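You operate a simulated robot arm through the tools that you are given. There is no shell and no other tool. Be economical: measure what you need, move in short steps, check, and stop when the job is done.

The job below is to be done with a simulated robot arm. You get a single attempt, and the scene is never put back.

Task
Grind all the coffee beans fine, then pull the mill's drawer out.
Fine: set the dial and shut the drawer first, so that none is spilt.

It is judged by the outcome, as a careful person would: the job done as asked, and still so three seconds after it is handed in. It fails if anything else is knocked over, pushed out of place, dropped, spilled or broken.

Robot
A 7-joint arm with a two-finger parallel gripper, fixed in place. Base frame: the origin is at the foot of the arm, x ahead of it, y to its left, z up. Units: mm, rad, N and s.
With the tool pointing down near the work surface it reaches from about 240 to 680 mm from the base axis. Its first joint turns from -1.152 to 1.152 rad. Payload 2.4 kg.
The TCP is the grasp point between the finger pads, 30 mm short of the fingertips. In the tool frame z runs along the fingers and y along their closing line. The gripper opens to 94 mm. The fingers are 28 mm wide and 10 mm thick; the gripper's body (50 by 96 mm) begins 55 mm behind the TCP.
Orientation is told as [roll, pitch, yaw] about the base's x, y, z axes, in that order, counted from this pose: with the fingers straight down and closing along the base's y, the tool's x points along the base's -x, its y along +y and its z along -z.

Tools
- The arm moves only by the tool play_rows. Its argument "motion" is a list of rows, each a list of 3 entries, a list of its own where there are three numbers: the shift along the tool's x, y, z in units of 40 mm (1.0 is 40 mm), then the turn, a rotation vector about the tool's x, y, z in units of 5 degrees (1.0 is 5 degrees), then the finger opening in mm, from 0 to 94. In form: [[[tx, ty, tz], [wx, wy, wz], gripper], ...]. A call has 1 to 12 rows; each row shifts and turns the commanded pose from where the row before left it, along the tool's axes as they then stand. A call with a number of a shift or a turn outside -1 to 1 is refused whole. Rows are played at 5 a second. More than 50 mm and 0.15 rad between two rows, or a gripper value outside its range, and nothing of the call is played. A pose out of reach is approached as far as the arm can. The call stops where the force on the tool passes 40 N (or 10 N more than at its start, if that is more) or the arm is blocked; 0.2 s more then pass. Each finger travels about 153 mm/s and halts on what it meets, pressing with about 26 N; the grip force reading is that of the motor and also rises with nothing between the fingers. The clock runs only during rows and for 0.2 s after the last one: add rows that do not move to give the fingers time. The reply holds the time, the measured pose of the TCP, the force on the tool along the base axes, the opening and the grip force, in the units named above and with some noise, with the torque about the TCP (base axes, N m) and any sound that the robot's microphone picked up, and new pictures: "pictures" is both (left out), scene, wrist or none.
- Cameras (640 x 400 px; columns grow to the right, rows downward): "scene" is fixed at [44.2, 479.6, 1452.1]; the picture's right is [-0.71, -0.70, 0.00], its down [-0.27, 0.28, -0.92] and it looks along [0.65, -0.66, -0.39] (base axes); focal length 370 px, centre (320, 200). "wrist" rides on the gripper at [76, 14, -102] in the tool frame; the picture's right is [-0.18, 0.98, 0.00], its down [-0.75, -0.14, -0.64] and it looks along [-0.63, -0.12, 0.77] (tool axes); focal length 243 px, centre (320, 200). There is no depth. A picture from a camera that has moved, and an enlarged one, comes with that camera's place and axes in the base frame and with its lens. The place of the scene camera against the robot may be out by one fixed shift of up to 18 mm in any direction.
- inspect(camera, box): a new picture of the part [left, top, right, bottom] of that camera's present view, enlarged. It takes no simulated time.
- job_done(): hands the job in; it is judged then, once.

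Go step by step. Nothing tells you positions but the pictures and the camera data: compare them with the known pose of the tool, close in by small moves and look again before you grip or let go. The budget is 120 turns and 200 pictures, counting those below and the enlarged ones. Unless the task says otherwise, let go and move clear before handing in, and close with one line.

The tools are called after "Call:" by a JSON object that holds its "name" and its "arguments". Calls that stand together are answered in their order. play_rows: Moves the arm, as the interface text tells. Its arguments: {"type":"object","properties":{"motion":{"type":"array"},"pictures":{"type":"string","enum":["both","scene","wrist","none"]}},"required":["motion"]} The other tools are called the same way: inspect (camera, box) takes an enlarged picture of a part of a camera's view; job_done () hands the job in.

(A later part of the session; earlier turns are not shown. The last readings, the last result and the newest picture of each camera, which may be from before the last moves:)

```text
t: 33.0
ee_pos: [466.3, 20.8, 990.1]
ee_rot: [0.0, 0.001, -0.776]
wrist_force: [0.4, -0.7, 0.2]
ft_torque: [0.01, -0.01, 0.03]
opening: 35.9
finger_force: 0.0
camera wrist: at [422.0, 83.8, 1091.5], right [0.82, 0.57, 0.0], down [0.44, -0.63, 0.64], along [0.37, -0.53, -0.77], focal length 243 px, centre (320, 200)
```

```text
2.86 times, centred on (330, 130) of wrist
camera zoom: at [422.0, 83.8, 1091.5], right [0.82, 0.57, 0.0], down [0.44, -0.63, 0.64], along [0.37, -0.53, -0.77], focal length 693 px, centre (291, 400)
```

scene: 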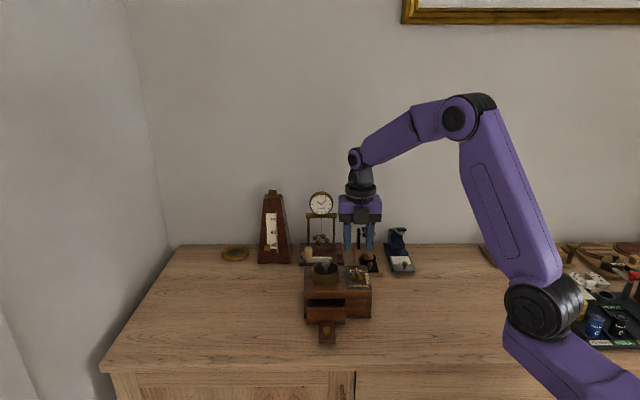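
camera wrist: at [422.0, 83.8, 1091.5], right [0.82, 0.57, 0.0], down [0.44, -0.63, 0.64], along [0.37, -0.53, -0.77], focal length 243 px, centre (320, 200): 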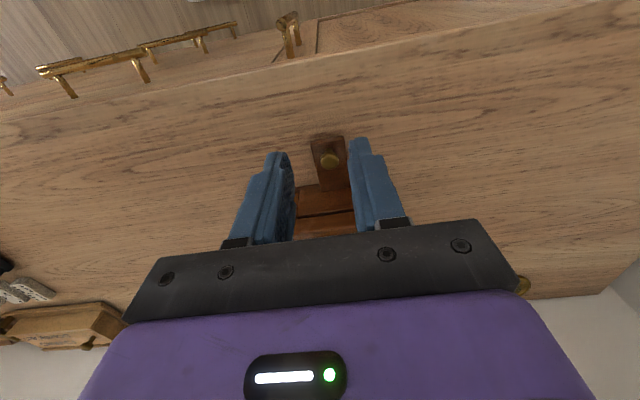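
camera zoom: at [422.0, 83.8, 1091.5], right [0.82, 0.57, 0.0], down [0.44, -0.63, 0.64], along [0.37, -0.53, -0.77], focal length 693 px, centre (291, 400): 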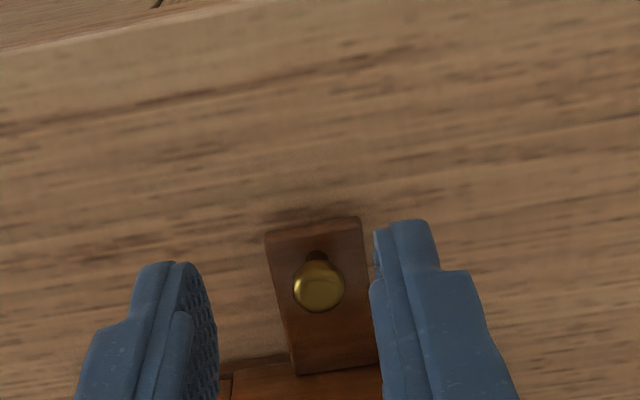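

Call:
{"name": "play_rows", "arguments": {"motion": [[[0.9, 0, 0], [0, 0, 0], 36], [[0.9, 0, 0], [0, 0, 0], 36], [[0, 0, 0], [0, 0, 0], 36]], "pictures": "wrist"}}

Call:
{"name": "inspect", "arguments": {"camera": "wrist", "box": [250, 120, 390, 240]}}

Call:
{"name": "inspect", "arguments": {"camera": "scene", "box": [295, 275, 385, 335]}}

```text
t: 33.8
ee_pos: [413.7, 72.2, 988.6]
ee_rot: [0.0, -0.001, -0.776]
wrist_force: [-0.1, 0.0, 1.0]
ft_torque: [0.0, -0.04, -0.01]
opening: 36.1
finger_force: 0.1
camera wrist: at [370.0, 135.0, 1090.9], right [0.82, 0.57, 0.0], down [0.44, -0.63, 0.64], along [0.37, -0.53, -0.77], focal length 243 px, centre (320, 200)
```

wrist: 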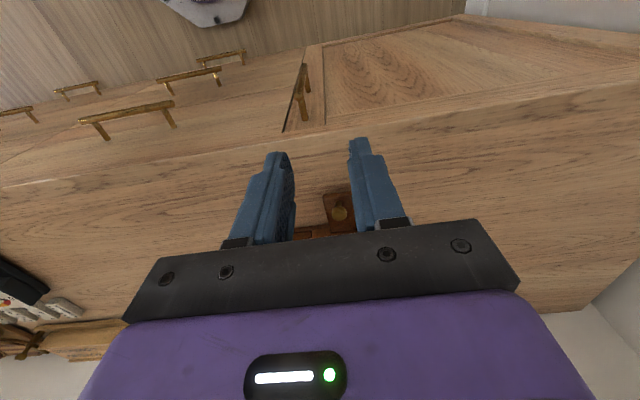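

```text
3.33 times, centred on (320, 180) of wrist
camera zoom: at [370.0, 135.0, 1090.9], right [0.82, 0.57, 0.0], down [0.44, -0.63, 0.64], along [0.37, -0.53, -0.77], focal length 809 px, centre (320, 267)
```

zoom: 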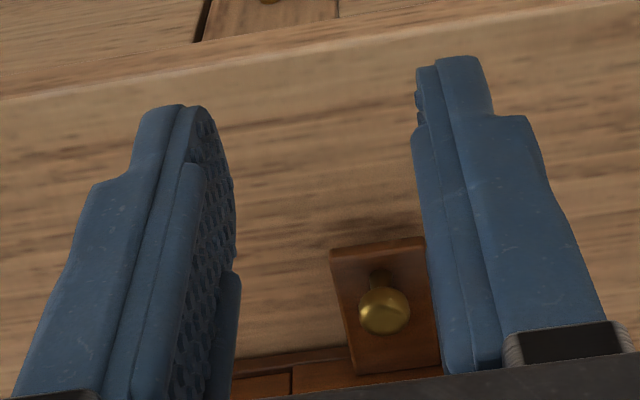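

```text
6.67 times, centred on (340, 305) of scene
camera zoom: at [44.2, 479.6, 1452.1], right [-0.71, -0.7, 0.0], down [-0.27, 0.28, -0.92], along [0.65, -0.66, -0.39], focal length 2466 px, centre (187, -500)
```

zoom: 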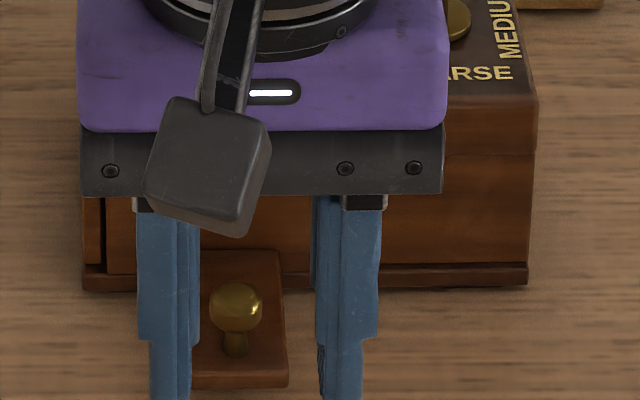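

Call:
{"name": "play_rows", "arguments": {"motion": [[[-0.5, 0, -0.8], [0, 0, 0], 94], [[-0.9, 0, -0.5], [0, 0, 0], 94], [[-0.9, 0.3, -0.5], [0, 0, 0], 94], [[-0.3, 0.4, -0.5], [0, 0, 0], 94], [[0, 0, 0], [0, 0, 0], 94]], "pictures": "wrist"}}

Call:
{"name": "inspect", "arguments": {"camera": "wrist", "box": [250, 60, 390, 180]}}

Call:
{"name": "inspect", "arguments": {"camera": "scene", "box": [295, 275, 385, 335]}}

```text
t: 35.0
ee_pos: [506.7, 15.6, 1078.9]
ee_rot: [-0.001, -0.001, -0.777]
wrist_force: [0.8, 0.4, 0.7]
ft_torque: [0.03, -0.01, 0.01]
opening: 93.8
finger_force: 0.1
camera wrist: at [463.1, 79.9, 1181.7], right [0.82, 0.57, 0.0], down [0.44, -0.63, 0.64], along [0.37, -0.53, -0.77], focal length 243 px, centre (320, 200)
```

wrist: 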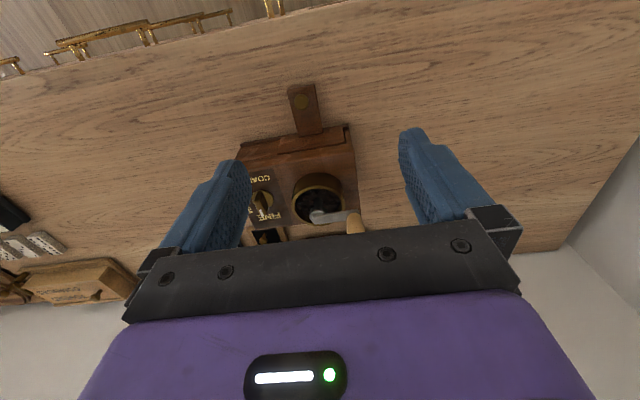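

```text
3.33 times, centred on (320, 120) of wrist
camera zoom: at [463.1, 79.9, 1181.7], right [0.82, 0.57, 0.0], down [0.44, -0.63, 0.64], along [0.37, -0.53, -0.77], focal length 809 px, centre (320, 467)
```

zoom: 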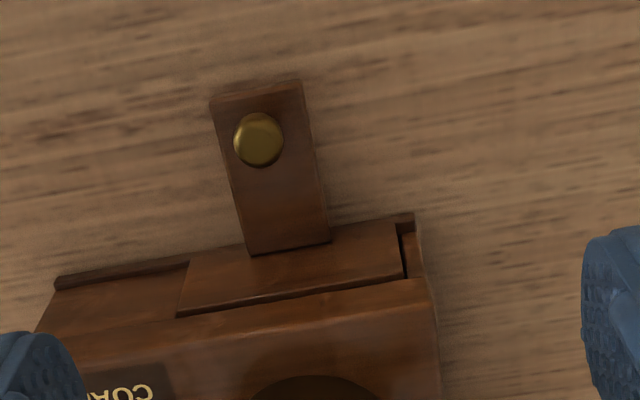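

```text
6.67 times, centred on (340, 305) of scene
camera zoom: at [44.2, 479.6, 1452.1], right [-0.71, -0.7, 0.0], down [-0.27, 0.28, -0.92], along [0.65, -0.66, -0.39], focal length 2466 px, centre (187, -500)
```

zoom: 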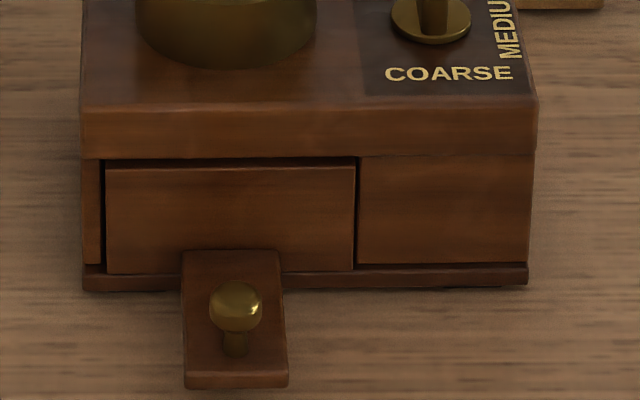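

Call:
{"name": "inspect", "arguments": {"camera": "scene", "box": [336, 292, 366, 318]}}

Call:
{"name": "inspect", "arguments": {"camera": "wrist", "box": [260, 115, 360, 165]}}

```text
15.38 times, centred on (351, 305) of scene
camera zoom: at [44.2, 479.6, 1452.1], right [-0.71, -0.7, 0.0], down [-0.27, 0.28, -0.92], along [0.65, -0.66, -0.39], focal length 5690 px, centre (-157, -1415)
```

zoom: 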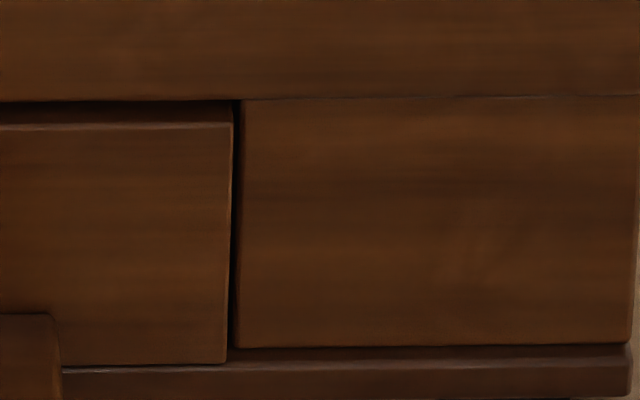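

```text
6.40 times, centred on (310, 140) of wrist
camera zoom: at [463.1, 79.9, 1181.7], right [0.82, 0.57, 0.0], down [0.44, -0.63, 0.64], along [0.37, -0.53, -0.77], focal length 1553 px, centre (384, 584)
```

zoom: 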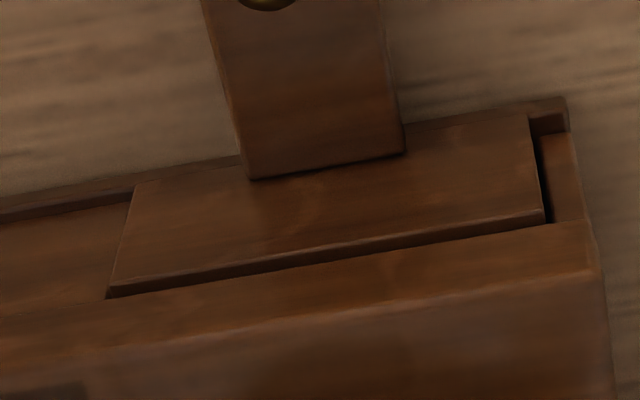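

The drawer still looks a few mm proud, so I'll regrip the knob and push further.

Call:
{"name": "play_rows", "arguments": {"motion": [[[-0.445, -0.625, 0.5], [0, 0, 0], 40], [[0, 0, 1], [0, 0, 0], 40], [[0, 0, 1], [0, 0, 0], 40], [[0, 0, 1], [0, 0, 0], 40], [[0, 0, 0.5], [0, 0, 0], 40], [[0, 0, 0.43], [0, 0, 0], 40], [[0, 0, 0], [0, 0, 0], 40]], "pictures": "wrist"}}

Call:
{"name": "inspect", "arguments": {"camera": "wrist", "box": [240, 60, 400, 200]}}

```text
t: 36.6
ee_pos: [503.0, -14.0, 904.4]
ee_rot: [-0.002, 0.0, -0.776]
wrist_force: [1.0, 0.0, -0.7]
ft_torque: [-0.02, 0.0, 0.03]
opening: 40.0
finger_force: 0.1
camera wrist: at [459.0, 50.1, 1005.8], right [0.82, 0.57, 0.0], down [0.44, -0.63, 0.64], along [0.37, -0.53, -0.77], focal length 243 px, centre (320, 200)
```

wrist: 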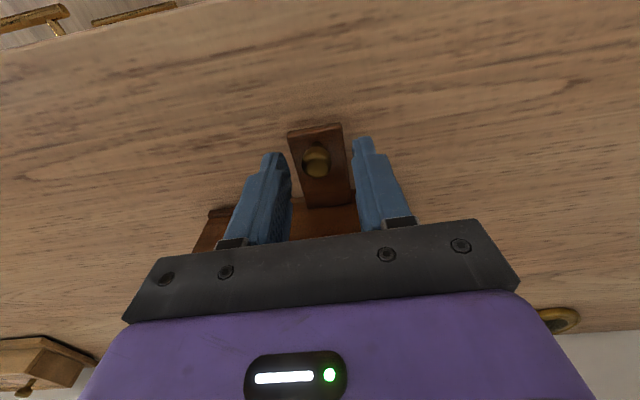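

```text
2.86 times, centred on (320, 130) of wrist
camera zoom: at [459.0, 50.1, 1005.8], right [0.82, 0.57, 0.0], down [0.44, -0.63, 0.64], along [0.37, -0.53, -0.77], focal length 693 px, centre (320, 400)
```

zoom: 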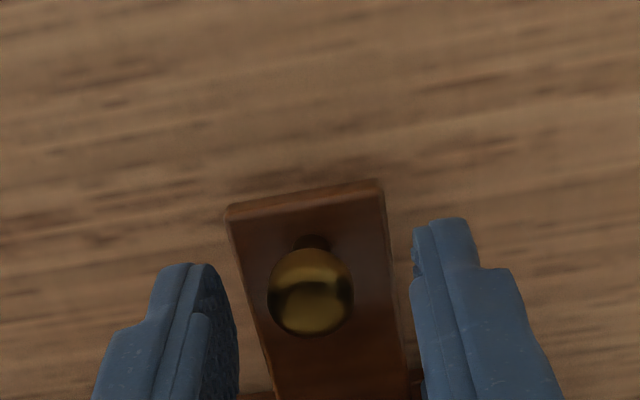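

Call:
{"name": "play_rows", "arguments": {"motion": [[[0, -0.02, 0.06], [0, 0, 0], 22], [[0, 0, 0], [0, 0, 0], 0], [[0, 0, 0], [0, 0, 0], 0], [[-0.05, 0, 0], [0, 0, 0], 0], [[0, 0, 0], [0, 0, 0], 0]], "pictures": "none"}}

Call:
{"name": "inspect", "arguments": {"camera": "scene", "box": [336, 292, 376, 318]}}

Call:
{"name": "play_rows", "arguments": {"motion": [[[-0.05, 0, 0], [0, 0, 0], 0], [[0, 0, 0], [0, 0, 0], 0]], "pictures": "none"}}

Call:
{"name": "inspect", "arguments": {"camera": "scene", "box": [336, 292, 376, 318]}}

```text
t: 37.8
ee_pos: [503.0, -14.5, 902.5]
ee_rot: [-0.003, 0.003, -0.777]
wrist_force: [-17.8, -2.2, 18.2]
ft_torque: [-0.03, 0.46, 0.06]
opening: 17.0
finger_force: 25.6
```

```text
15.38 times, centred on (356, 305) of scene
camera zoom: at [43.4, 479.5, 1452.1], right [-0.71, -0.7, 0.0], down [-0.27, 0.28, -0.92], along [0.65, -0.66, -0.39], focal length 5690 px, centre (-234, -1415)
```

zoom: 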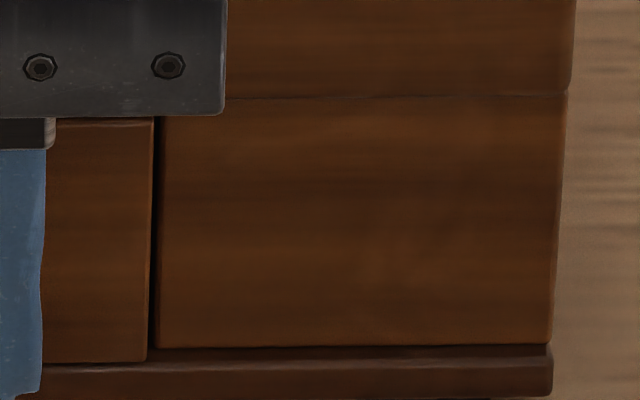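

```text
t: 38.4
ee_pos: [507.4, -14.3, 900.8]
ee_rot: [0.002, 0.0, -0.777]
wrist_force: [-3.7, 5.9, -0.3]
ft_torque: [0.49, 0.43, -0.09]
opening: 16.9
finger_force: 25.8
```

```text
15.38 times, centred on (356, 305) of scene
camera zoom: at [44.1, 479.7, 1452.0], right [-0.71, -0.7, 0.0], down [-0.27, 0.28, -0.92], along [0.65, -0.66, -0.39], focal length 5690 px, centre (-234, -1415)
```

zoom: 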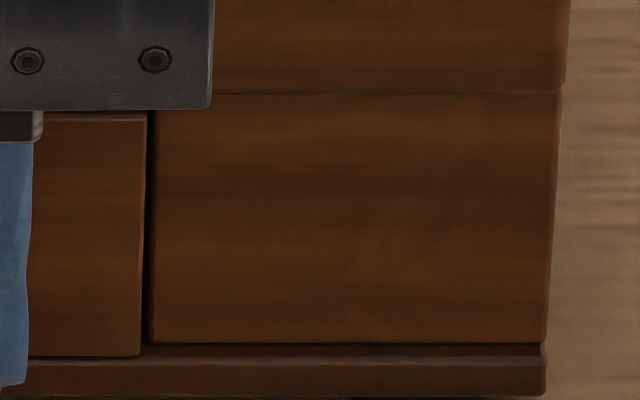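

Call:
{"name": "play_rows", "arguments": {"motion": [[[-0.06, -0.01, 0], [0, 0, 0], 0], [[0, 0, 0], [0, 0, 0], 0], [[0, 0, 0], [0, 0, 0], 36], [[0, 0, 0], [0, 0, 0], 36]], "pictures": "none"}}

Call:
{"name": "inspect", "arguments": {"camera": "scene", "box": [336, 292, 376, 318]}}

```text
t: 39.4
ee_pos: [507.5, -16.9, 901.2]
ee_rot: [0.0, -0.001, -0.777]
wrist_force: [0.7, 0.2, 0.1]
ft_torque: [0.02, -0.04, -0.02]
opening: 36.3
finger_force: 0.0
```

```text
15.38 times, centred on (356, 305) of scene
camera zoom: at [44.2, 479.6, 1452.1], right [-0.71, -0.7, 0.0], down [-0.27, 0.28, -0.92], along [0.65, -0.66, -0.39], focal length 5690 px, centre (-234, -1415)
```

zoom: 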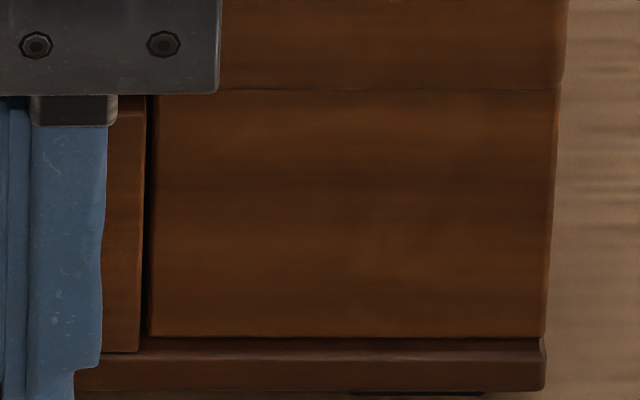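

The drawer is at its stop, since drawer and mill now move together. Next I'll rise and look at the crank.

Call:
{"name": "play_rows", "arguments": {"motion": [[[0.1, 0, -0.9], [0, 0, 0], 40], [[0, 0, -1], [0, 0, 0], 40], [[0, 0, -1], [0, 0, 0], 40], [[0, 0, -1], [0, 0, 0], 60], [[-0.8, 0.1, -0.45], [0, 0, 0], 60], [[-0.9, 0.15, 0], [0, 0, 0], 60], [[-0.8, 0.15, 0], [0, 0, 0], 60], [[0, 0, 0], [0, 0, 0], 60]]}}

Call:
{"name": "inspect", "arguments": {"camera": "wrist", "box": [220, 60, 420, 220]}}

Call:
{"name": "inspect", "arguments": {"camera": "scene", "box": [290, 220, 380, 320]}}

```text
t: 41.2
ee_pos: [587.8, -72.8, 1075.6]
ee_rot: [-0.001, 0.0, -0.778]
wrist_force: [-0.2, -0.4, -0.1]
ft_torque: [0.01, 0.01, 0.01]
opening: 59.9
finger_force: 0.1
camera wrist: at [543.8, -9.3, 1177.6], right [0.82, 0.57, 0.0], down [0.44, -0.63, 0.64], along [0.37, -0.53, -0.77], focal length 243 px, centre (320, 200)
```

scene: 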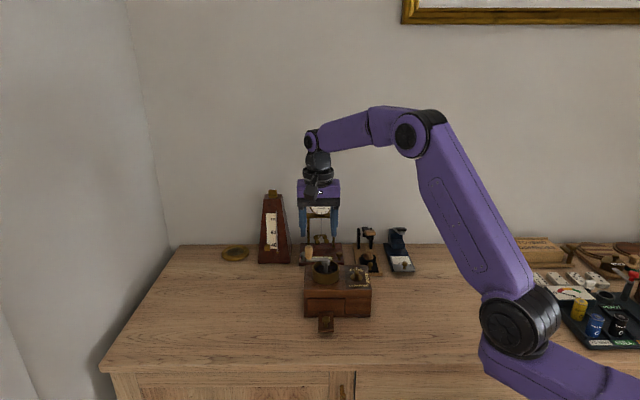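
wrist: 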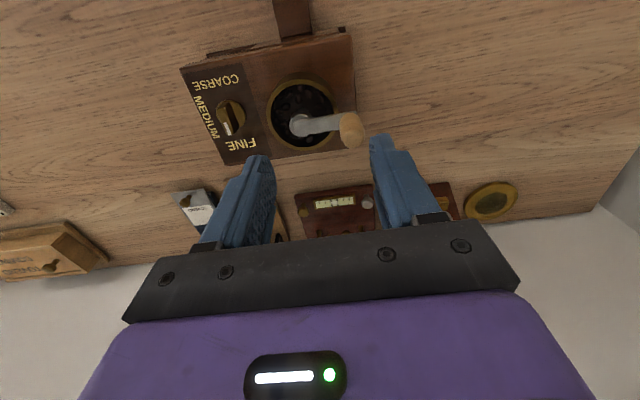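

```text
2.50 times, centred on (320, 140) of wrist
camera zoom: at [543.8, -9.3, 1177.6], right [0.82, 0.57, 0.0], down [0.44, -0.63, 0.64], along [0.37, -0.53, -0.77], focal length 606 px, centre (320, 350)
```

zoom: 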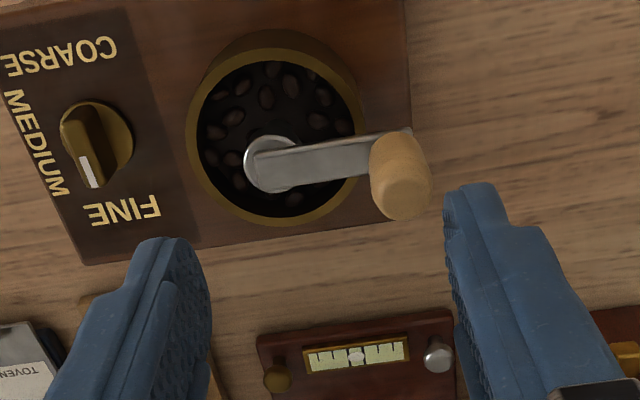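

```text
4.00 times, centred on (335, 270) of scene
camera zoom: at [44.2, 479.6, 1452.1], right [-0.71, -0.7, 0.0], down [-0.27, 0.28, -0.92], along [0.65, -0.66, -0.39], focal length 1479 px, centre (260, -80)
```

zoom: 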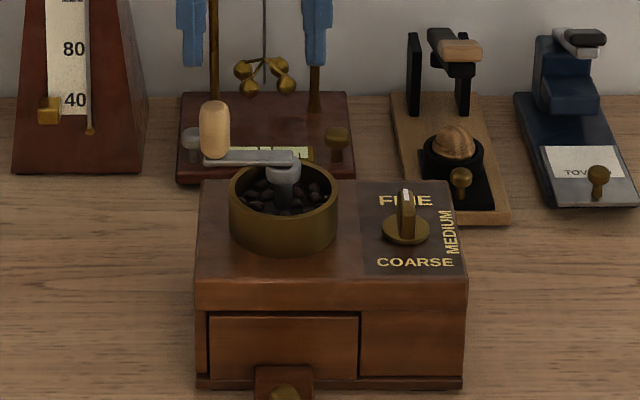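

Call:
{"name": "play_rows", "arguments": {"motion": [[[-0.24, 0.6, 0.3], [0, 0, 0], 60], [[0, 0, 0.45], [0, 0, 0], 60], [[0, 0, 0], [0, 0, 0], 60]], "pictures": "wrist"}}

Call:
{"name": "inspect", "arguments": {"camera": "wrist", "box": [220, 60, 420, 220]}}

Call:
{"name": "inspect", "arguments": {"camera": "scene", "box": [290, 200, 370, 290]}}

```text
t: 42.0
ee_pos: [611.0, -62.7, 1045.4]
ee_rot: [-0.001, 0.0, -0.774]
wrist_force: [0.2, -0.4, 0.2]
ft_torque: [0.04, 0.0, 0.01]
opening: 60.2
finger_force: 0.2
camera wrist: at [565.6, 1.3, 1147.9], right [0.82, 0.57, 0.0], down [0.44, -0.63, 0.64], along [0.37, -0.53, -0.77], focal length 243 px, centre (320, 200)
```

wrist: 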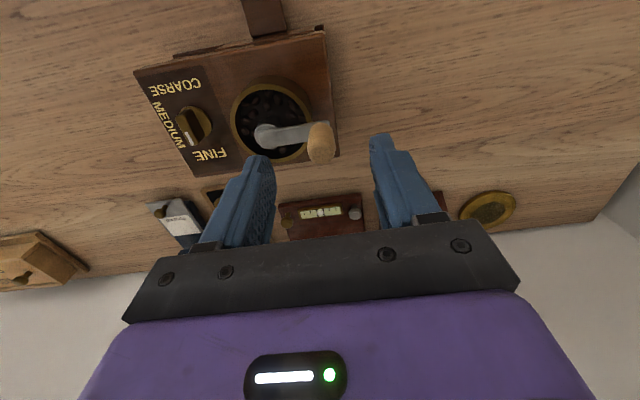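

```text
2.50 times, centred on (320, 140) of wrist
camera zoom: at [565.6, 1.3, 1147.9], right [0.82, 0.57, 0.0], down [0.44, -0.63, 0.64], along [0.37, -0.53, -0.77], focal length 606 px, centre (320, 350)
```

zoom: 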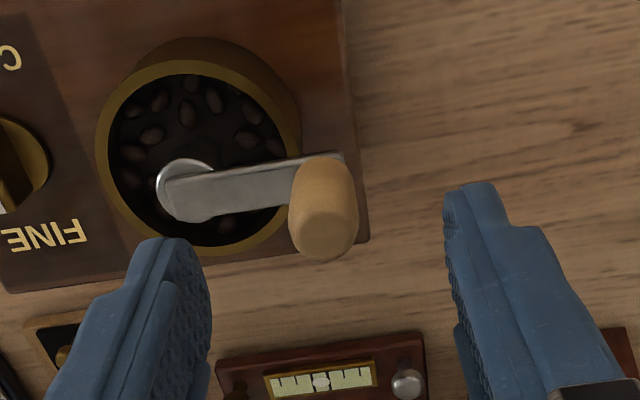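

```text
4.44 times, centred on (330, 245) of scene
camera zoom: at [44.2, 479.6, 1452.1], right [-0.71, -0.7, 0.0], down [-0.27, 0.28, -0.92], along [0.65, -0.66, -0.39], focal length 1644 px, centre (276, 0)
```

zoom: 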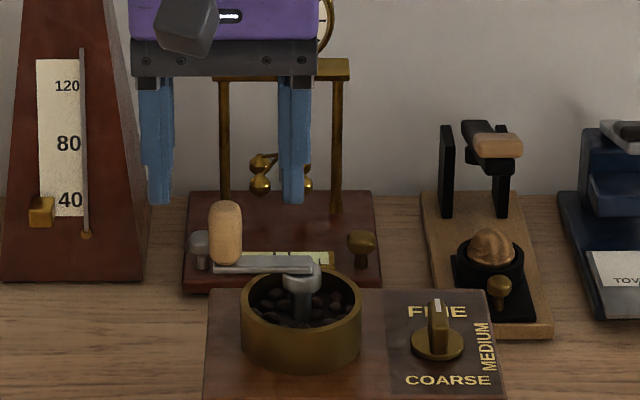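

Call:
{"name": "play_rows", "arguments": {"motion": [[[0, 0.01, 0.45], [0, 0, 0], 50], [[0, 0, 0.4], [0, 0, 0], 40], [[0, 0, 0], [0, 0, 0], 40]], "pictures": "wrist"}}

Call:
{"name": "inspect", "arguments": {"camera": "wrist", "box": [220, 60, 420, 220]}}

Call:
{"name": "inspect", "arguments": {"camera": "scene", "box": [290, 200, 370, 290]}}

```text
t: 42.8
ee_pos: [609.3, -61.8, 1013.8]
ee_rot: [0.0, -0.001, -0.776]
wrist_force: [0.2, -0.4, -0.3]
ft_torque: [0.01, 0.0, 0.01]
opening: 40.1
finger_force: 0.0
camera wrist: at [565.8, 0.7, 1114.6], right [0.82, 0.57, 0.0], down [0.44, -0.63, 0.64], along [0.37, -0.53, -0.77], focal length 243 px, centre (320, 200)
```

wrist: 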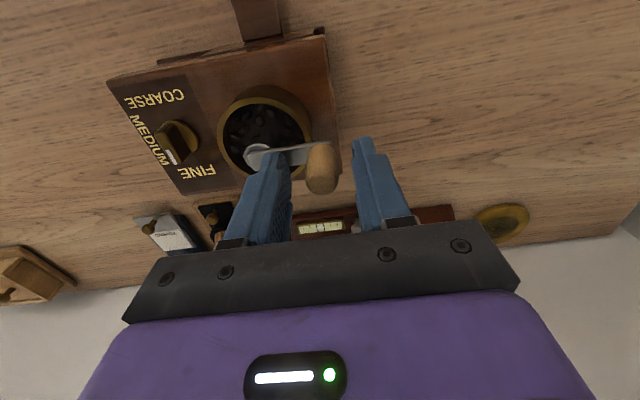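

```text
2.50 times, centred on (320, 140) of wrist
camera zoom: at [565.8, 0.7, 1114.6], right [0.82, 0.57, 0.0], down [0.44, -0.63, 0.64], along [0.37, -0.53, -0.77], focal length 606 px, centre (320, 350)
```

zoom: 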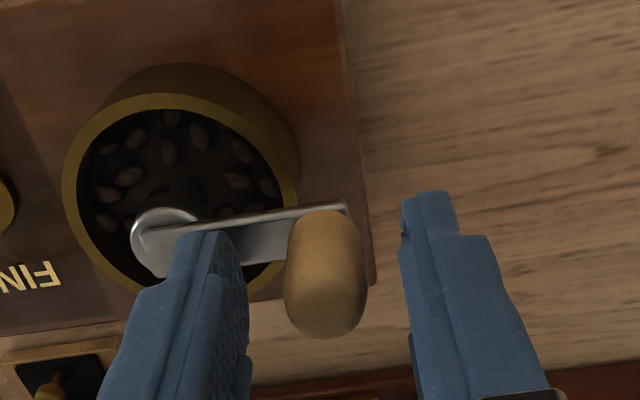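

```text
4.44 times, centred on (330, 245) of scene
camera zoom: at [44.2, 479.6, 1452.1], right [-0.71, -0.7, 0.0], down [-0.27, 0.28, -0.92], along [0.65, -0.66, -0.39], focal length 1644 px, centre (276, 0)
```

zoom: 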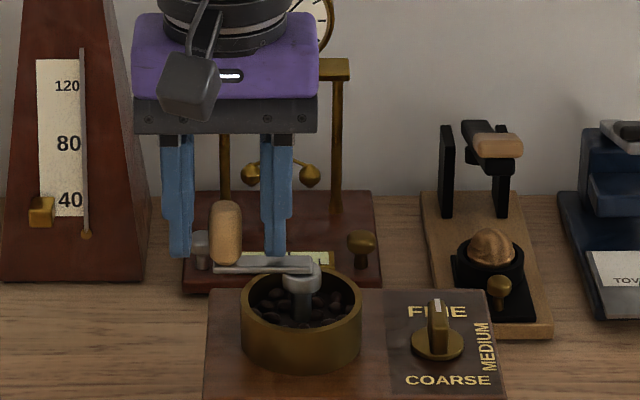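

Call:
{"name": "play_rows", "arguments": {"motion": [[[0, 0, 0], [0, 0, 0], 24], [[0, 0, 0], [0, 0, 0], 0], [[0, 0, 0], [0, 0, 0], 0], [[0, 0, 0], [0, 0, 0], 0]], "pictures": "wrist"}}

Call:
{"name": "inspect", "arguments": {"camera": "scene", "box": [290, 200, 370, 290]}}

```text
t: 43.8
ee_pos: [611.2, -61.6, 1013.1]
ee_rot: [0.003, 0.002, -0.774]
wrist_force: [4.8, 4.9, 0.2]
ft_torque: [0.13, -0.02, 0.01]
opening: 17.9
finger_force: 26.1
camera wrist: at [566.0, 1.6, 1114.9], right [0.82, 0.57, 0.0], down [0.44, -0.63, 0.64], along [0.37, -0.53, -0.77], focal length 243 px, centre (320, 200)
```

wrist: 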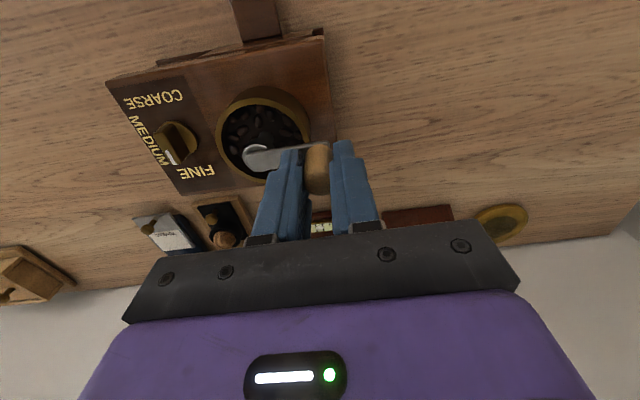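

```text
4.44 times, centred on (330, 245) of scene
camera zoom: at [44.3, 479.7, 1452.0], right [-0.71, -0.7, 0.0], down [-0.27, 0.28, -0.92], along [0.65, -0.66, -0.39], focal length 1644 px, centre (276, 0)
```

zoom: 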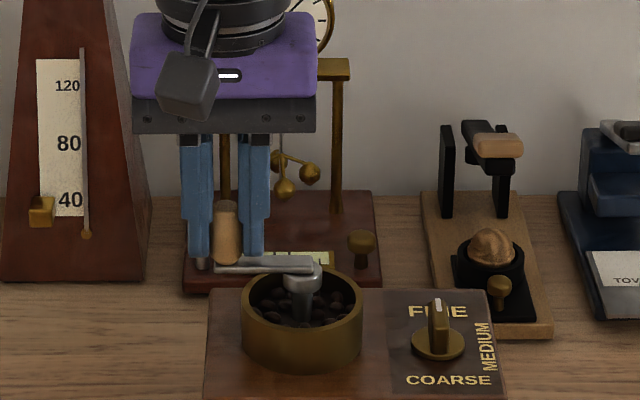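

The handle is gripped. I'll crank clockwise along the estimated circle (hub near (579,-90), radius about 43), checking force.

Call:
{"name": "play_rows", "arguments": {"motion": [[[0, 0.015, 0], [0, 0, 0], 0], [[-0.187, -0.03, 0], [0, 0, 0], 0], [[-0.179, -0.062, 0], [0, 0, 0], 0], [[0, 0, 0], [0, 0, 0], 0]], "pictures": "none"}}

Call:
{"name": "inspect", "arguments": {"camera": "scene", "box": [290, 200, 370, 290]}}

```text
t: 44.8
ee_pos: [619.5, -75.9, 1013.5]
ee_rot: [-0.001, -0.003, -0.775]
wrist_force: [7.8, 3.3, 4.8]
ft_torque: [-0.04, -0.11, -0.01]
opening: 18.2
finger_force: 25.7
```

```text
4.44 times, centred on (330, 245) of scene
camera zoom: at [44.3, 479.7, 1452.0], right [-0.71, -0.7, 0.0], down [-0.27, 0.28, -0.92], along [0.65, -0.66, -0.39], focal length 1644 px, centre (276, 0)
```

zoom: 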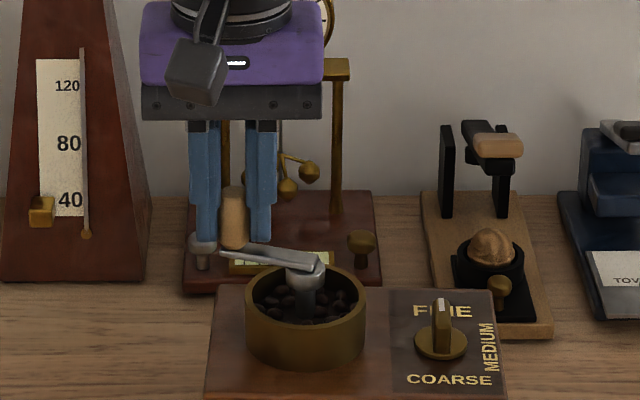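

Call:
{"name": "play_rows", "arguments": {"motion": [[[-0.008, 0.018, 0], [0, 0, 0], 0], [[-0.174, -0.096, 0], [0, 0, 0], 0], [[-0.154, -0.125, 0], [0, 0, 0], 0], [[0, 0, 0], [0, 0, 0], 0]], "pictures": "none"}}

Call:
{"name": "inspect", "arguments": {"camera": "scene", "box": [290, 200, 370, 290]}}

```text
t: 45.8
ee_pos: [622.3, -91.2, 1011.8]
ee_rot: [-0.001, 0.0, -0.779]
wrist_force: [7.5, 0.7, 2.5]
ft_torque: [0.03, -0.04, -0.02]
opening: 18.0
finger_force: 25.8
```

```text
4.44 times, centred on (330, 245) of scene
camera zoom: at [44.4, 479.6, 1452.1], right [-0.71, -0.7, 0.0], down [-0.27, 0.28, -0.92], along [0.65, -0.66, -0.39], focal length 1644 px, centre (276, 0)
```

zoom: 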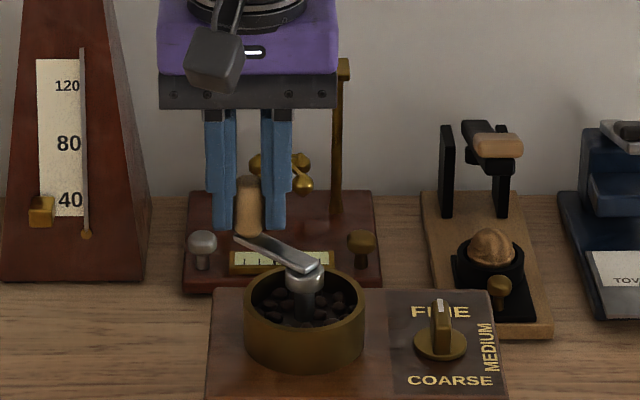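

Call:
{"name": "play_rows", "arguments": {"motion": [[[-0.018, 0.018, 0], [0, 0, 0], 0], [[-0.187, -0.239, 0], [0, 0, 0], 0], [[-0.118, -0.28, 0], [0, 0, 0], 0], [[0, 0, 0], [0, 0, 0], 0]], "pictures": "none"}}

Call:
{"name": "inspect", "arguments": {"camera": "scene", "box": [290, 200, 370, 290]}}

```text
t: 46.8
ee_pos: [616.0, -112.6, 1011.9]
ee_rot: [0.0, 0.001, -0.777]
wrist_force: [-7.3, 4.8, 10.8]
ft_torque: [0.37, 0.4, 0.01]
opening: 17.8
finger_force: 26.4
```

```text
4.44 times, centred on (330, 245) of scene
camera zoom: at [43.7, 479.7, 1452.0], right [-0.71, -0.7, 0.0], down [-0.27, 0.28, -0.92], along [0.65, -0.66, -0.39], focal length 1644 px, centre (276, 0)
```

zoom: 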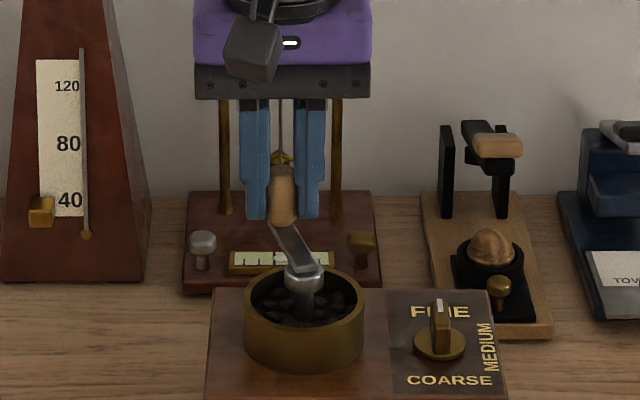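

Call:
{"name": "play_rows", "arguments": {"motion": [[[0.019, -0.005, 0], [0, 0, 0], 0], [[-0.041, -0.291, 0], [0, 0, 0], 0], [[0.036, -0.292, 0], [0, 0, 0], 0], [[0, 0, 0], [0, 0, 0], 0]], "pictures": "none"}}

Call:
{"name": "inspect", "arguments": {"camera": "scene", "box": [290, 200, 370, 290]}}

```text
t: 47.8
ee_pos: [601.4, -130.2, 1012.4]
ee_rot: [0.0, 0.003, -0.777]
wrist_force: [-1.8, 3.6, 7.3]
ft_torque: [-0.03, -0.08, 0.03]
opening: 17.7
finger_force: 25.7
```

```text
4.44 times, centred on (330, 245) of scene
camera zoom: at [44.0, 479.7, 1452.0], right [-0.71, -0.7, 0.0], down [-0.27, 0.28, -0.92], along [0.65, -0.66, -0.39], focal length 1644 px, centre (276, 0)
```

zoom: 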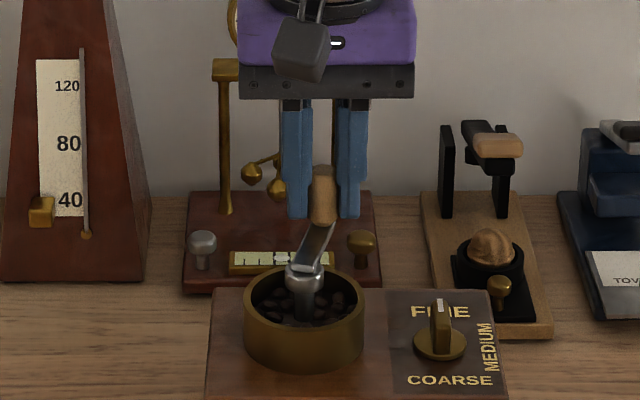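

Call:
{"name": "play_rows", "arguments": {"motion": [[[0.01, 0.003, 0], [0, 0, 0], 0], [[0.11, -0.272, 0], [0, 0, 0], 0], [[0.177, -0.235, 0], [0, 0, 0], 0], [[0.231, -0.181, 0], [0, 0, 0], 0], [[0, 0, 0], [0, 0, 0], 0]], "pictures": "none"}}

Call:
{"name": "inspect", "arguments": {"camera": "scene", "box": [290, 200, 370, 290]}}

```text
t: 49.0
ee_pos: [567.3, -133.5, 1012.2]
ee_rot: [0.002, 0.0, -0.776]
wrist_force: [4.6, 11.3, 10.0]
ft_torque: [0.3, 0.07, -0.03]
opening: 17.9
finger_force: 26.1
```

```text
4.44 times, centred on (330, 245) of scene
camera zoom: at [44.1, 480.0, 1451.9], right [-0.71, -0.7, 0.0], down [-0.27, 0.28, -0.92], along [0.65, -0.66, -0.39], focal length 1644 px, centre (276, 0)
```

zoom: 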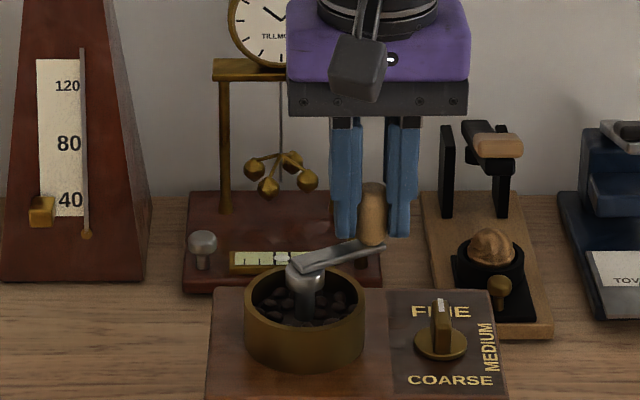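

Call:
{"name": "play_rows", "arguments": {"motion": [[[0.016, 0.026, -0.02], [0, 0, 0], 0], [[0.267, -0.116, 0], [0, 0, 0], 0], [[0.288, -0.044, 0], [0, 0, 0], 0], [[0, 0, 0], [0, 0, 0], 0]], "pictures": "none"}}

Call:
{"name": "inspect", "arguments": {"camera": "scene", "box": [290, 200, 370, 290]}}

```text
t: 50.0
ee_pos: [547.9, -122.4, 1014.2]
ee_rot: [0.0, -0.004, -0.778]
wrist_force: [7.4, 5.5, 9.4]
ft_torque: [-0.11, -0.21, 0.01]
opening: 17.9
finger_force: 25.9
```

```text
4.44 times, centred on (330, 245) of scene
camera zoom: at [44.2, 479.8, 1452.0], right [-0.71, -0.7, 0.0], down [-0.27, 0.28, -0.92], along [0.65, -0.66, -0.39], focal length 1644 px, centre (276, 0)
```

zoom: 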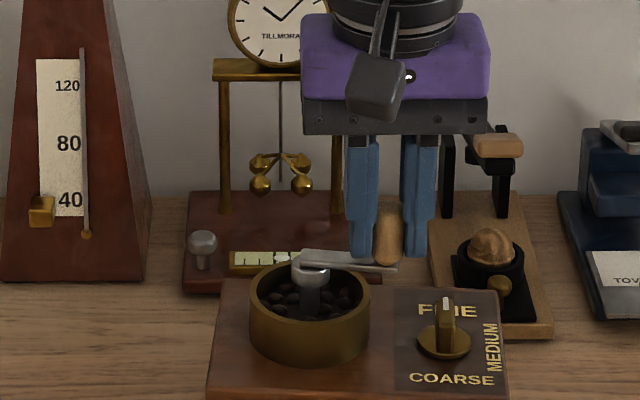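

Call:
{"name": "play_rows", "arguments": {"motion": [[[0, 0, 0], [0, 0, 0], 30], [[0, 0, -0.03], [0, 0, 0], 30], [[0, 0, 0], [0, 0, 0], 30]], "pictures": "wrist"}}

Call:
{"name": "inspect", "arguments": {"camera": "wrist", "box": [220, 80, 420, 220]}}

Call:
{"name": "inspect", "arguments": {"camera": "scene", "box": [310, 240, 370, 290]}}

```text
t: 50.8
ee_pos: [546.5, -124.3, 1013.1]
ee_rot: [0.002, 0.0, -0.777]
wrist_force: [0.1, 0.2, -0.1]
ft_torque: [0.04, 0.02, -0.01]
opening: 29.9
finger_force: 0.1
camera wrist: at [502.4, -59.9, 1115.5], right [0.82, 0.57, 0.0], down [0.44, -0.63, 0.64], along [0.37, -0.53, -0.77], focal length 243 px, centre (320, 200)
```

wrist: 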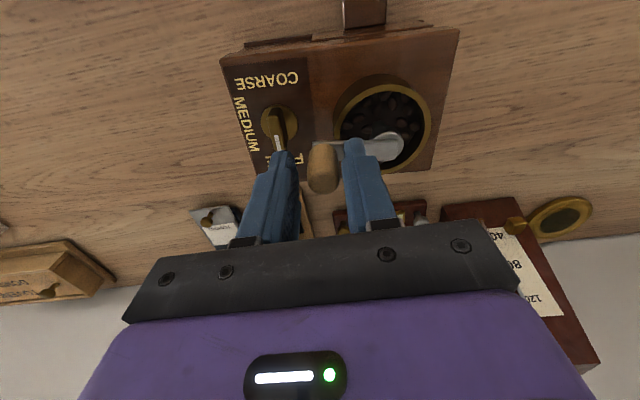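

```text
2.86 times, centred on (320, 150) of wrist
camera zoom: at [502.4, -59.9, 1115.5], right [0.82, 0.57, 0.0], down [0.44, -0.63, 0.64], along [0.37, -0.53, -0.77], focal length 693 px, centre (320, 343)
```

zoom: 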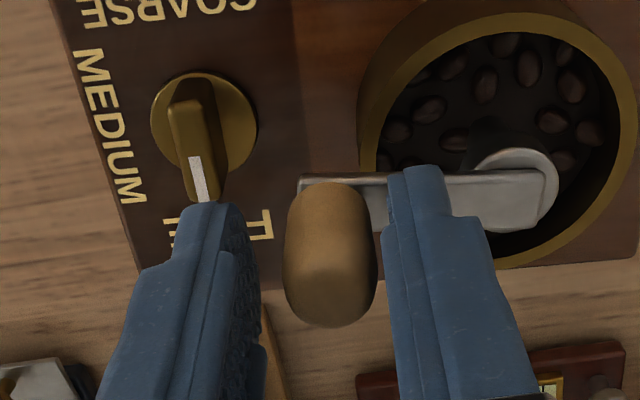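

```text
8.00 times, centred on (340, 265) of scene
camera zoom: at [44.2, 479.6, 1452.1], right [-0.71, -0.7, 0.0], down [-0.27, 0.28, -0.92], along [0.65, -0.66, -0.39], focal length 2959 px, centre (160, -320)
```

zoom: 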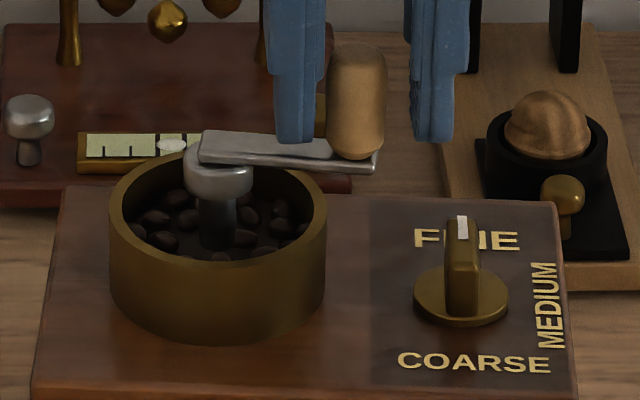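

Call:
{"name": "play_rows", "arguments": {"motion": [[[0, 0.08, 0], [0, 0, 0], 30], [[0, 0, 0], [0, 0, 0], 24], [[0, 0, 0], [0, 0, 0], 0], [[0, 0, 0], [0, 0, 0], 0]], "pictures": "none"}}

Call:
{"name": "play_rows", "arguments": {"motion": [[[0.264, 0.078, 0], [0, 0, 0], 0], [[0.235, 0.144, 0], [0, 0, 0], 0], [[0, 0, 0], [0, 0, 0], 0]], "pictures": "none"}}

Call:
{"name": "inspect", "arguments": {"camera": "scene", "box": [290, 200, 370, 290]}}

```text
t: 51.8
ee_pos: [548.3, -122.7, 1013.9]
ee_rot: [-0.003, 0.002, -0.778]
wrist_force: [-7.0, -4.2, 1.8]
ft_torque: [0.07, 0.2, 0.01]
opening: 17.8
finger_force: 25.8
```

```text
t: 52.6
ee_pos: [540.8, -98.9, 1014.3]
ee_rot: [0.004, 0.0, -0.775]
wrist_force: [3.7, 1.3, 0.2]
ft_torque: [0.26, 0.12, -0.02]
opening: 17.9
finger_force: 25.9
```

```text
4.44 times, centred on (330, 245) of scene
camera zoom: at [44.4, 479.6, 1452.1], right [-0.71, -0.7, 0.0], down [-0.27, 0.28, -0.92], along [0.65, -0.66, -0.39], focal length 1644 px, centre (276, 0)
```

zoom: 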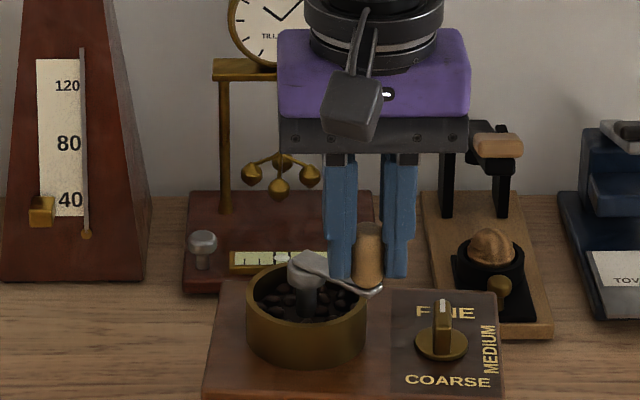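

Call:
{"name": "play_rows", "arguments": {"motion": [[[0.19, 0.199, 0], [0, 0, 0], 0], [[0.132, 0.242, 0], [0, 0, 0], 0], [[0, 0, 0], [0, 0, 0], 0]], "pictures": "none"}}

Call:
{"name": "play_rows", "arguments": {"motion": [[[0.065, 0.268, 0], [0, 0, 0], 0], [[-0.007, 0.275, 0], [0, 0, 0], 0], [[0, 0, 0], [0, 0, 0], 0]], "pictures": "wrist"}}

Call:
{"name": "inspect", "arguments": {"camera": "scene", "box": [290, 200, 370, 290]}}

```text
t: 53.4
ee_pos: [543.0, -79.1, 1015.2]
ee_rot: [-0.001, 0.001, -0.777]
wrist_force: [-0.5, -1.1, -0.3]
ft_torque: [0.28, 0.18, 0.02]
opening: 17.9
finger_force: 25.8
```

```text
t: 54.2
ee_pos: [558.3, -62.3, 1014.3]
ee_rot: [-0.001, 0.0, -0.777]
wrist_force: [-0.5, -0.4, -1.1]
ft_torque: [-0.1, 0.04, 0.05]
opening: 18.0
finger_force: 25.9
camera wrist: at [513.3, 2.0, 1116.2], right [0.82, 0.57, 0.0], down [0.44, -0.63, 0.64], along [0.37, -0.53, -0.77], focal length 243 px, centre (320, 200)
```

wrist: 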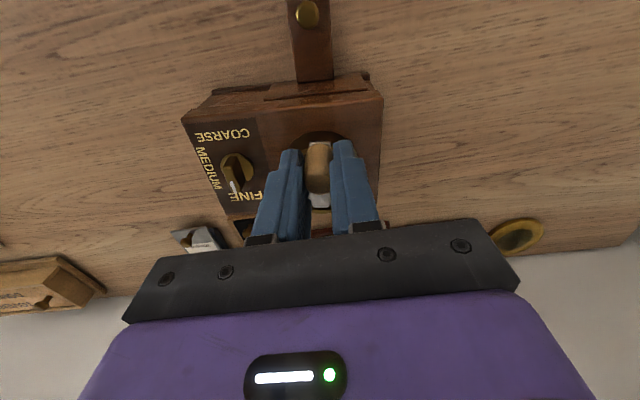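

```text
4.44 times, centred on (330, 245) of scene
camera zoom: at [44.3, 479.5, 1452.1], right [-0.71, -0.7, 0.0], down [-0.27, 0.28, -0.92], along [0.65, -0.66, -0.39], focal length 1644 px, centre (276, 0)
```

zoom: 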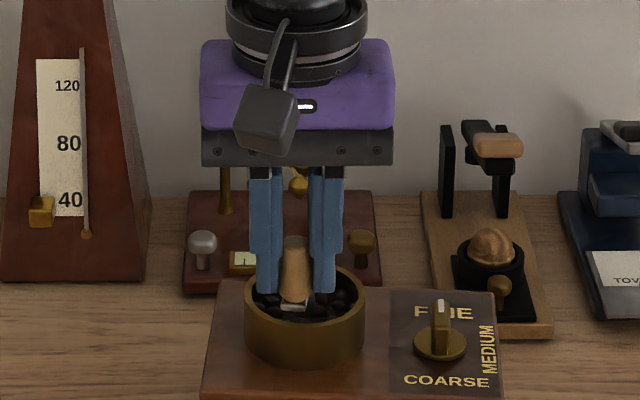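

Forces are near zero at r = 42.2 mm, so I'll keep turning on this circle.

Call:
{"name": "play_rows", "arguments": {"motion": [[[-0.078, 0.264, 0], [0, 0, 0], 0], [[-0.1435, 0.235, 0], [0, 0, 0], 0], [[-0.199, 0.19, 0], [0, 0, 0], 0], [[-0.242, 0.132, 0], [0, 0, 0], 0], [[-0.268, 0.065, 0], [0, 0, 0], 0], [[-0.275, -0.007, 0], [0, 0, 0], 0], [[0, 0, 0], [0, 0, 0], 0]], "pictures": "none"}}

Call:
{"name": "play_rows", "arguments": {"motion": [[[-0.264, -0.078, 0], [0, 0, 0], 0], [[-0.235, -0.1435, 0], [0, 0, 0], 0], [[-0.19, -0.199, 0], [0, 0, 0], 0], [[-0.132, -0.242, 0], [0, 0, 0], 0], [[-0.065, -0.268, 0], [0, 0, 0], 0], [[0.007, -0.275, 0], [0, 0, 0], 0], [[0, 0, 0], [0, 0, 0], 0]], "pictures": "none"}}

Call:
{"name": "inspect", "arguments": {"camera": "scene", "box": [290, 200, 370, 290]}}

```text
t: 55.8
ee_pos: [617.6, -69.5, 1013.9]
ee_rot: [0.0, 0.002, -0.776]
wrist_force: [2.2, 4.5, -0.4]
ft_torque: [-0.16, 0.05, 0.01]
opening: 17.9
finger_force: 25.7
```

```text
t: 57.4
ee_pos: [608.8, -128.9, 1014.2]
ee_rot: [-0.001, -0.001, -0.78]
wrist_force: [-5.0, 2.5, 0.6]
ft_torque: [-0.16, -0.12, -0.03]
opening: 18.0
finger_force: 26.0
```

```text
4.44 times, centred on (330, 245) of scene
camera zoom: at [44.1, 479.6, 1452.0], right [-0.71, -0.7, 0.0], down [-0.27, 0.28, -0.92], along [0.65, -0.66, -0.39], focal length 1644 px, centre (276, 0)
```

zoom: 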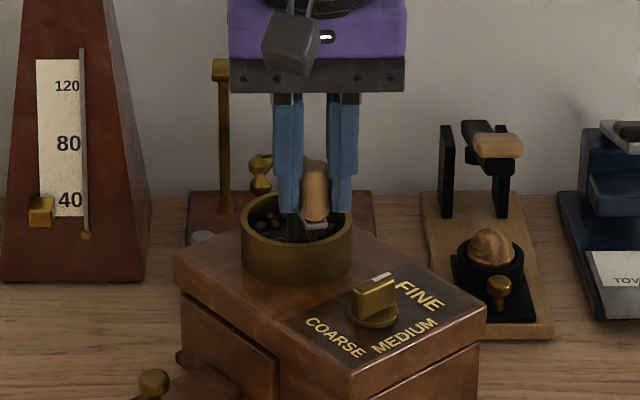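

The mill body itself rotated, so I'm stopping to look.

Call:
{"name": "inspect", "arguments": {"camera": "scene", "box": [300, 225, 380, 325]}}

Call:
{"name": "inspect", "arguments": {"camera": "wrist", "box": [0, 0, 640, 400]}}

```text
4.00 times, centred on (340, 275) of scene
camera zoom: at [44.1, 479.6, 1452.0], right [-0.71, -0.7, 0.0], down [-0.27, 0.28, -0.92], along [0.65, -0.66, -0.39], focal length 1479 px, centre (240, -100)
```

zoom: 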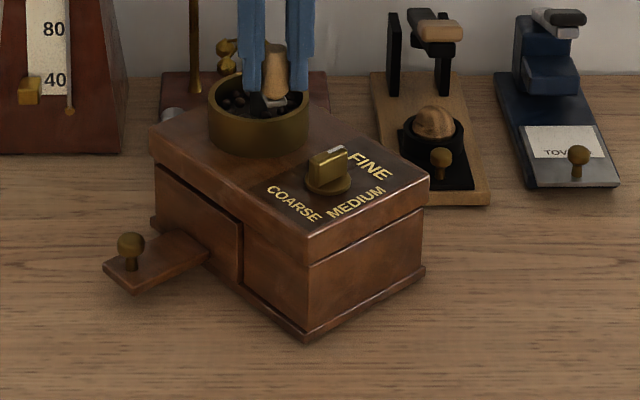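

```text
1.00 times, centred on (320, 200) of wrist (not enlarged: the box is as wide or as high as the picture)
camera zoom: at [563.9, -66.2, 1115.5], right [0.82, 0.57, 0.0], down [0.44, -0.63, 0.64], along [0.37, -0.53, -0.77], focal length 243 px, centre (320, 200)
```

zoom: 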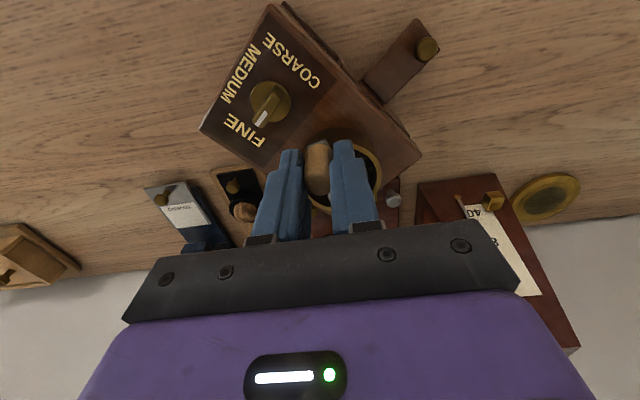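

Call:
{"name": "play_rows", "arguments": {"motion": [[[0, 0, 0], [0, 0, 0], 30], [[0, 0, 0], [0, 0, 0], 40], [[0, 0, -0.9], [0, 0, 0], 50], [[0.5, 0, -0.8], [0, 0, 0], 94], [[0.7, 0, -0.4], [0, 0, 0], 94], [[0, 0, 0], [0, 0, 0], 94]], "pictures": "wrist"}}

Call:
{"name": "inspect", "arguments": {"camera": "wrist", "box": [240, 80, 440, 220]}}

Call:
{"name": "inspect", "arguments": {"camera": "scene", "box": [295, 225, 375, 315]}}

```text
t: 58.8
ee_pos: [575.0, -95.6, 1101.2]
ee_rot: [-0.001, 0.001, -0.777]
wrist_force: [0.1, -1.0, -0.4]
ft_torque: [-0.02, -0.01, -0.01]
opening: 93.7
finger_force: 0.1
camera wrist: at [530.2, -32.1, 1201.8], right [0.82, 0.57, 0.0], down [0.44, -0.63, 0.64], along [0.37, -0.53, -0.77], focal length 243 px, centre (320, 200)
```

wrist: 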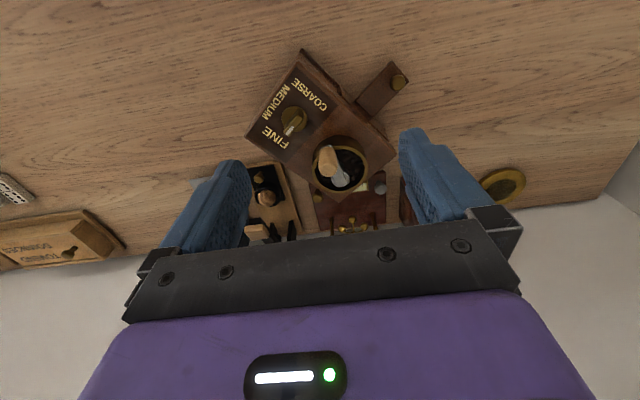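

```text
2.86 times, centred on (340, 150) of wrist
camera zoom: at [530.2, -32.1, 1201.8], right [0.82, 0.57, 0.0], down [0.44, -0.63, 0.64], along [0.37, -0.53, -0.77], focal length 693 px, centre (263, 343)
```

zoom: 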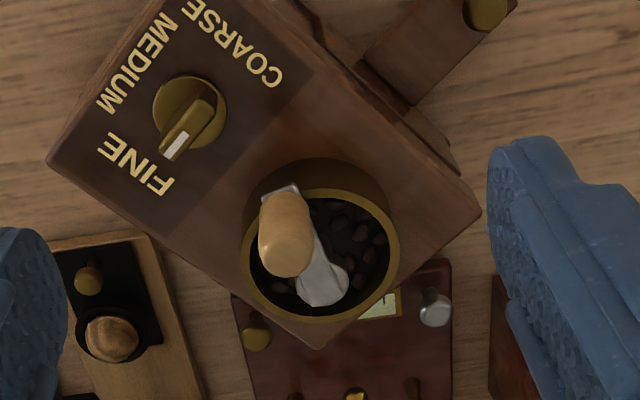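

```text
4.44 times, centred on (335, 270) of scene
camera zoom: at [44.2, 479.6, 1452.1], right [-0.71, -0.7, 0.0], down [-0.27, 0.28, -0.92], along [0.65, -0.66, -0.39], focal length 1644 px, centre (253, -111)
```

zoom: 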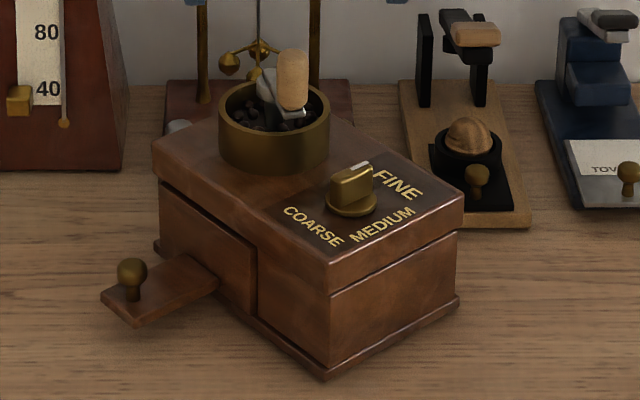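

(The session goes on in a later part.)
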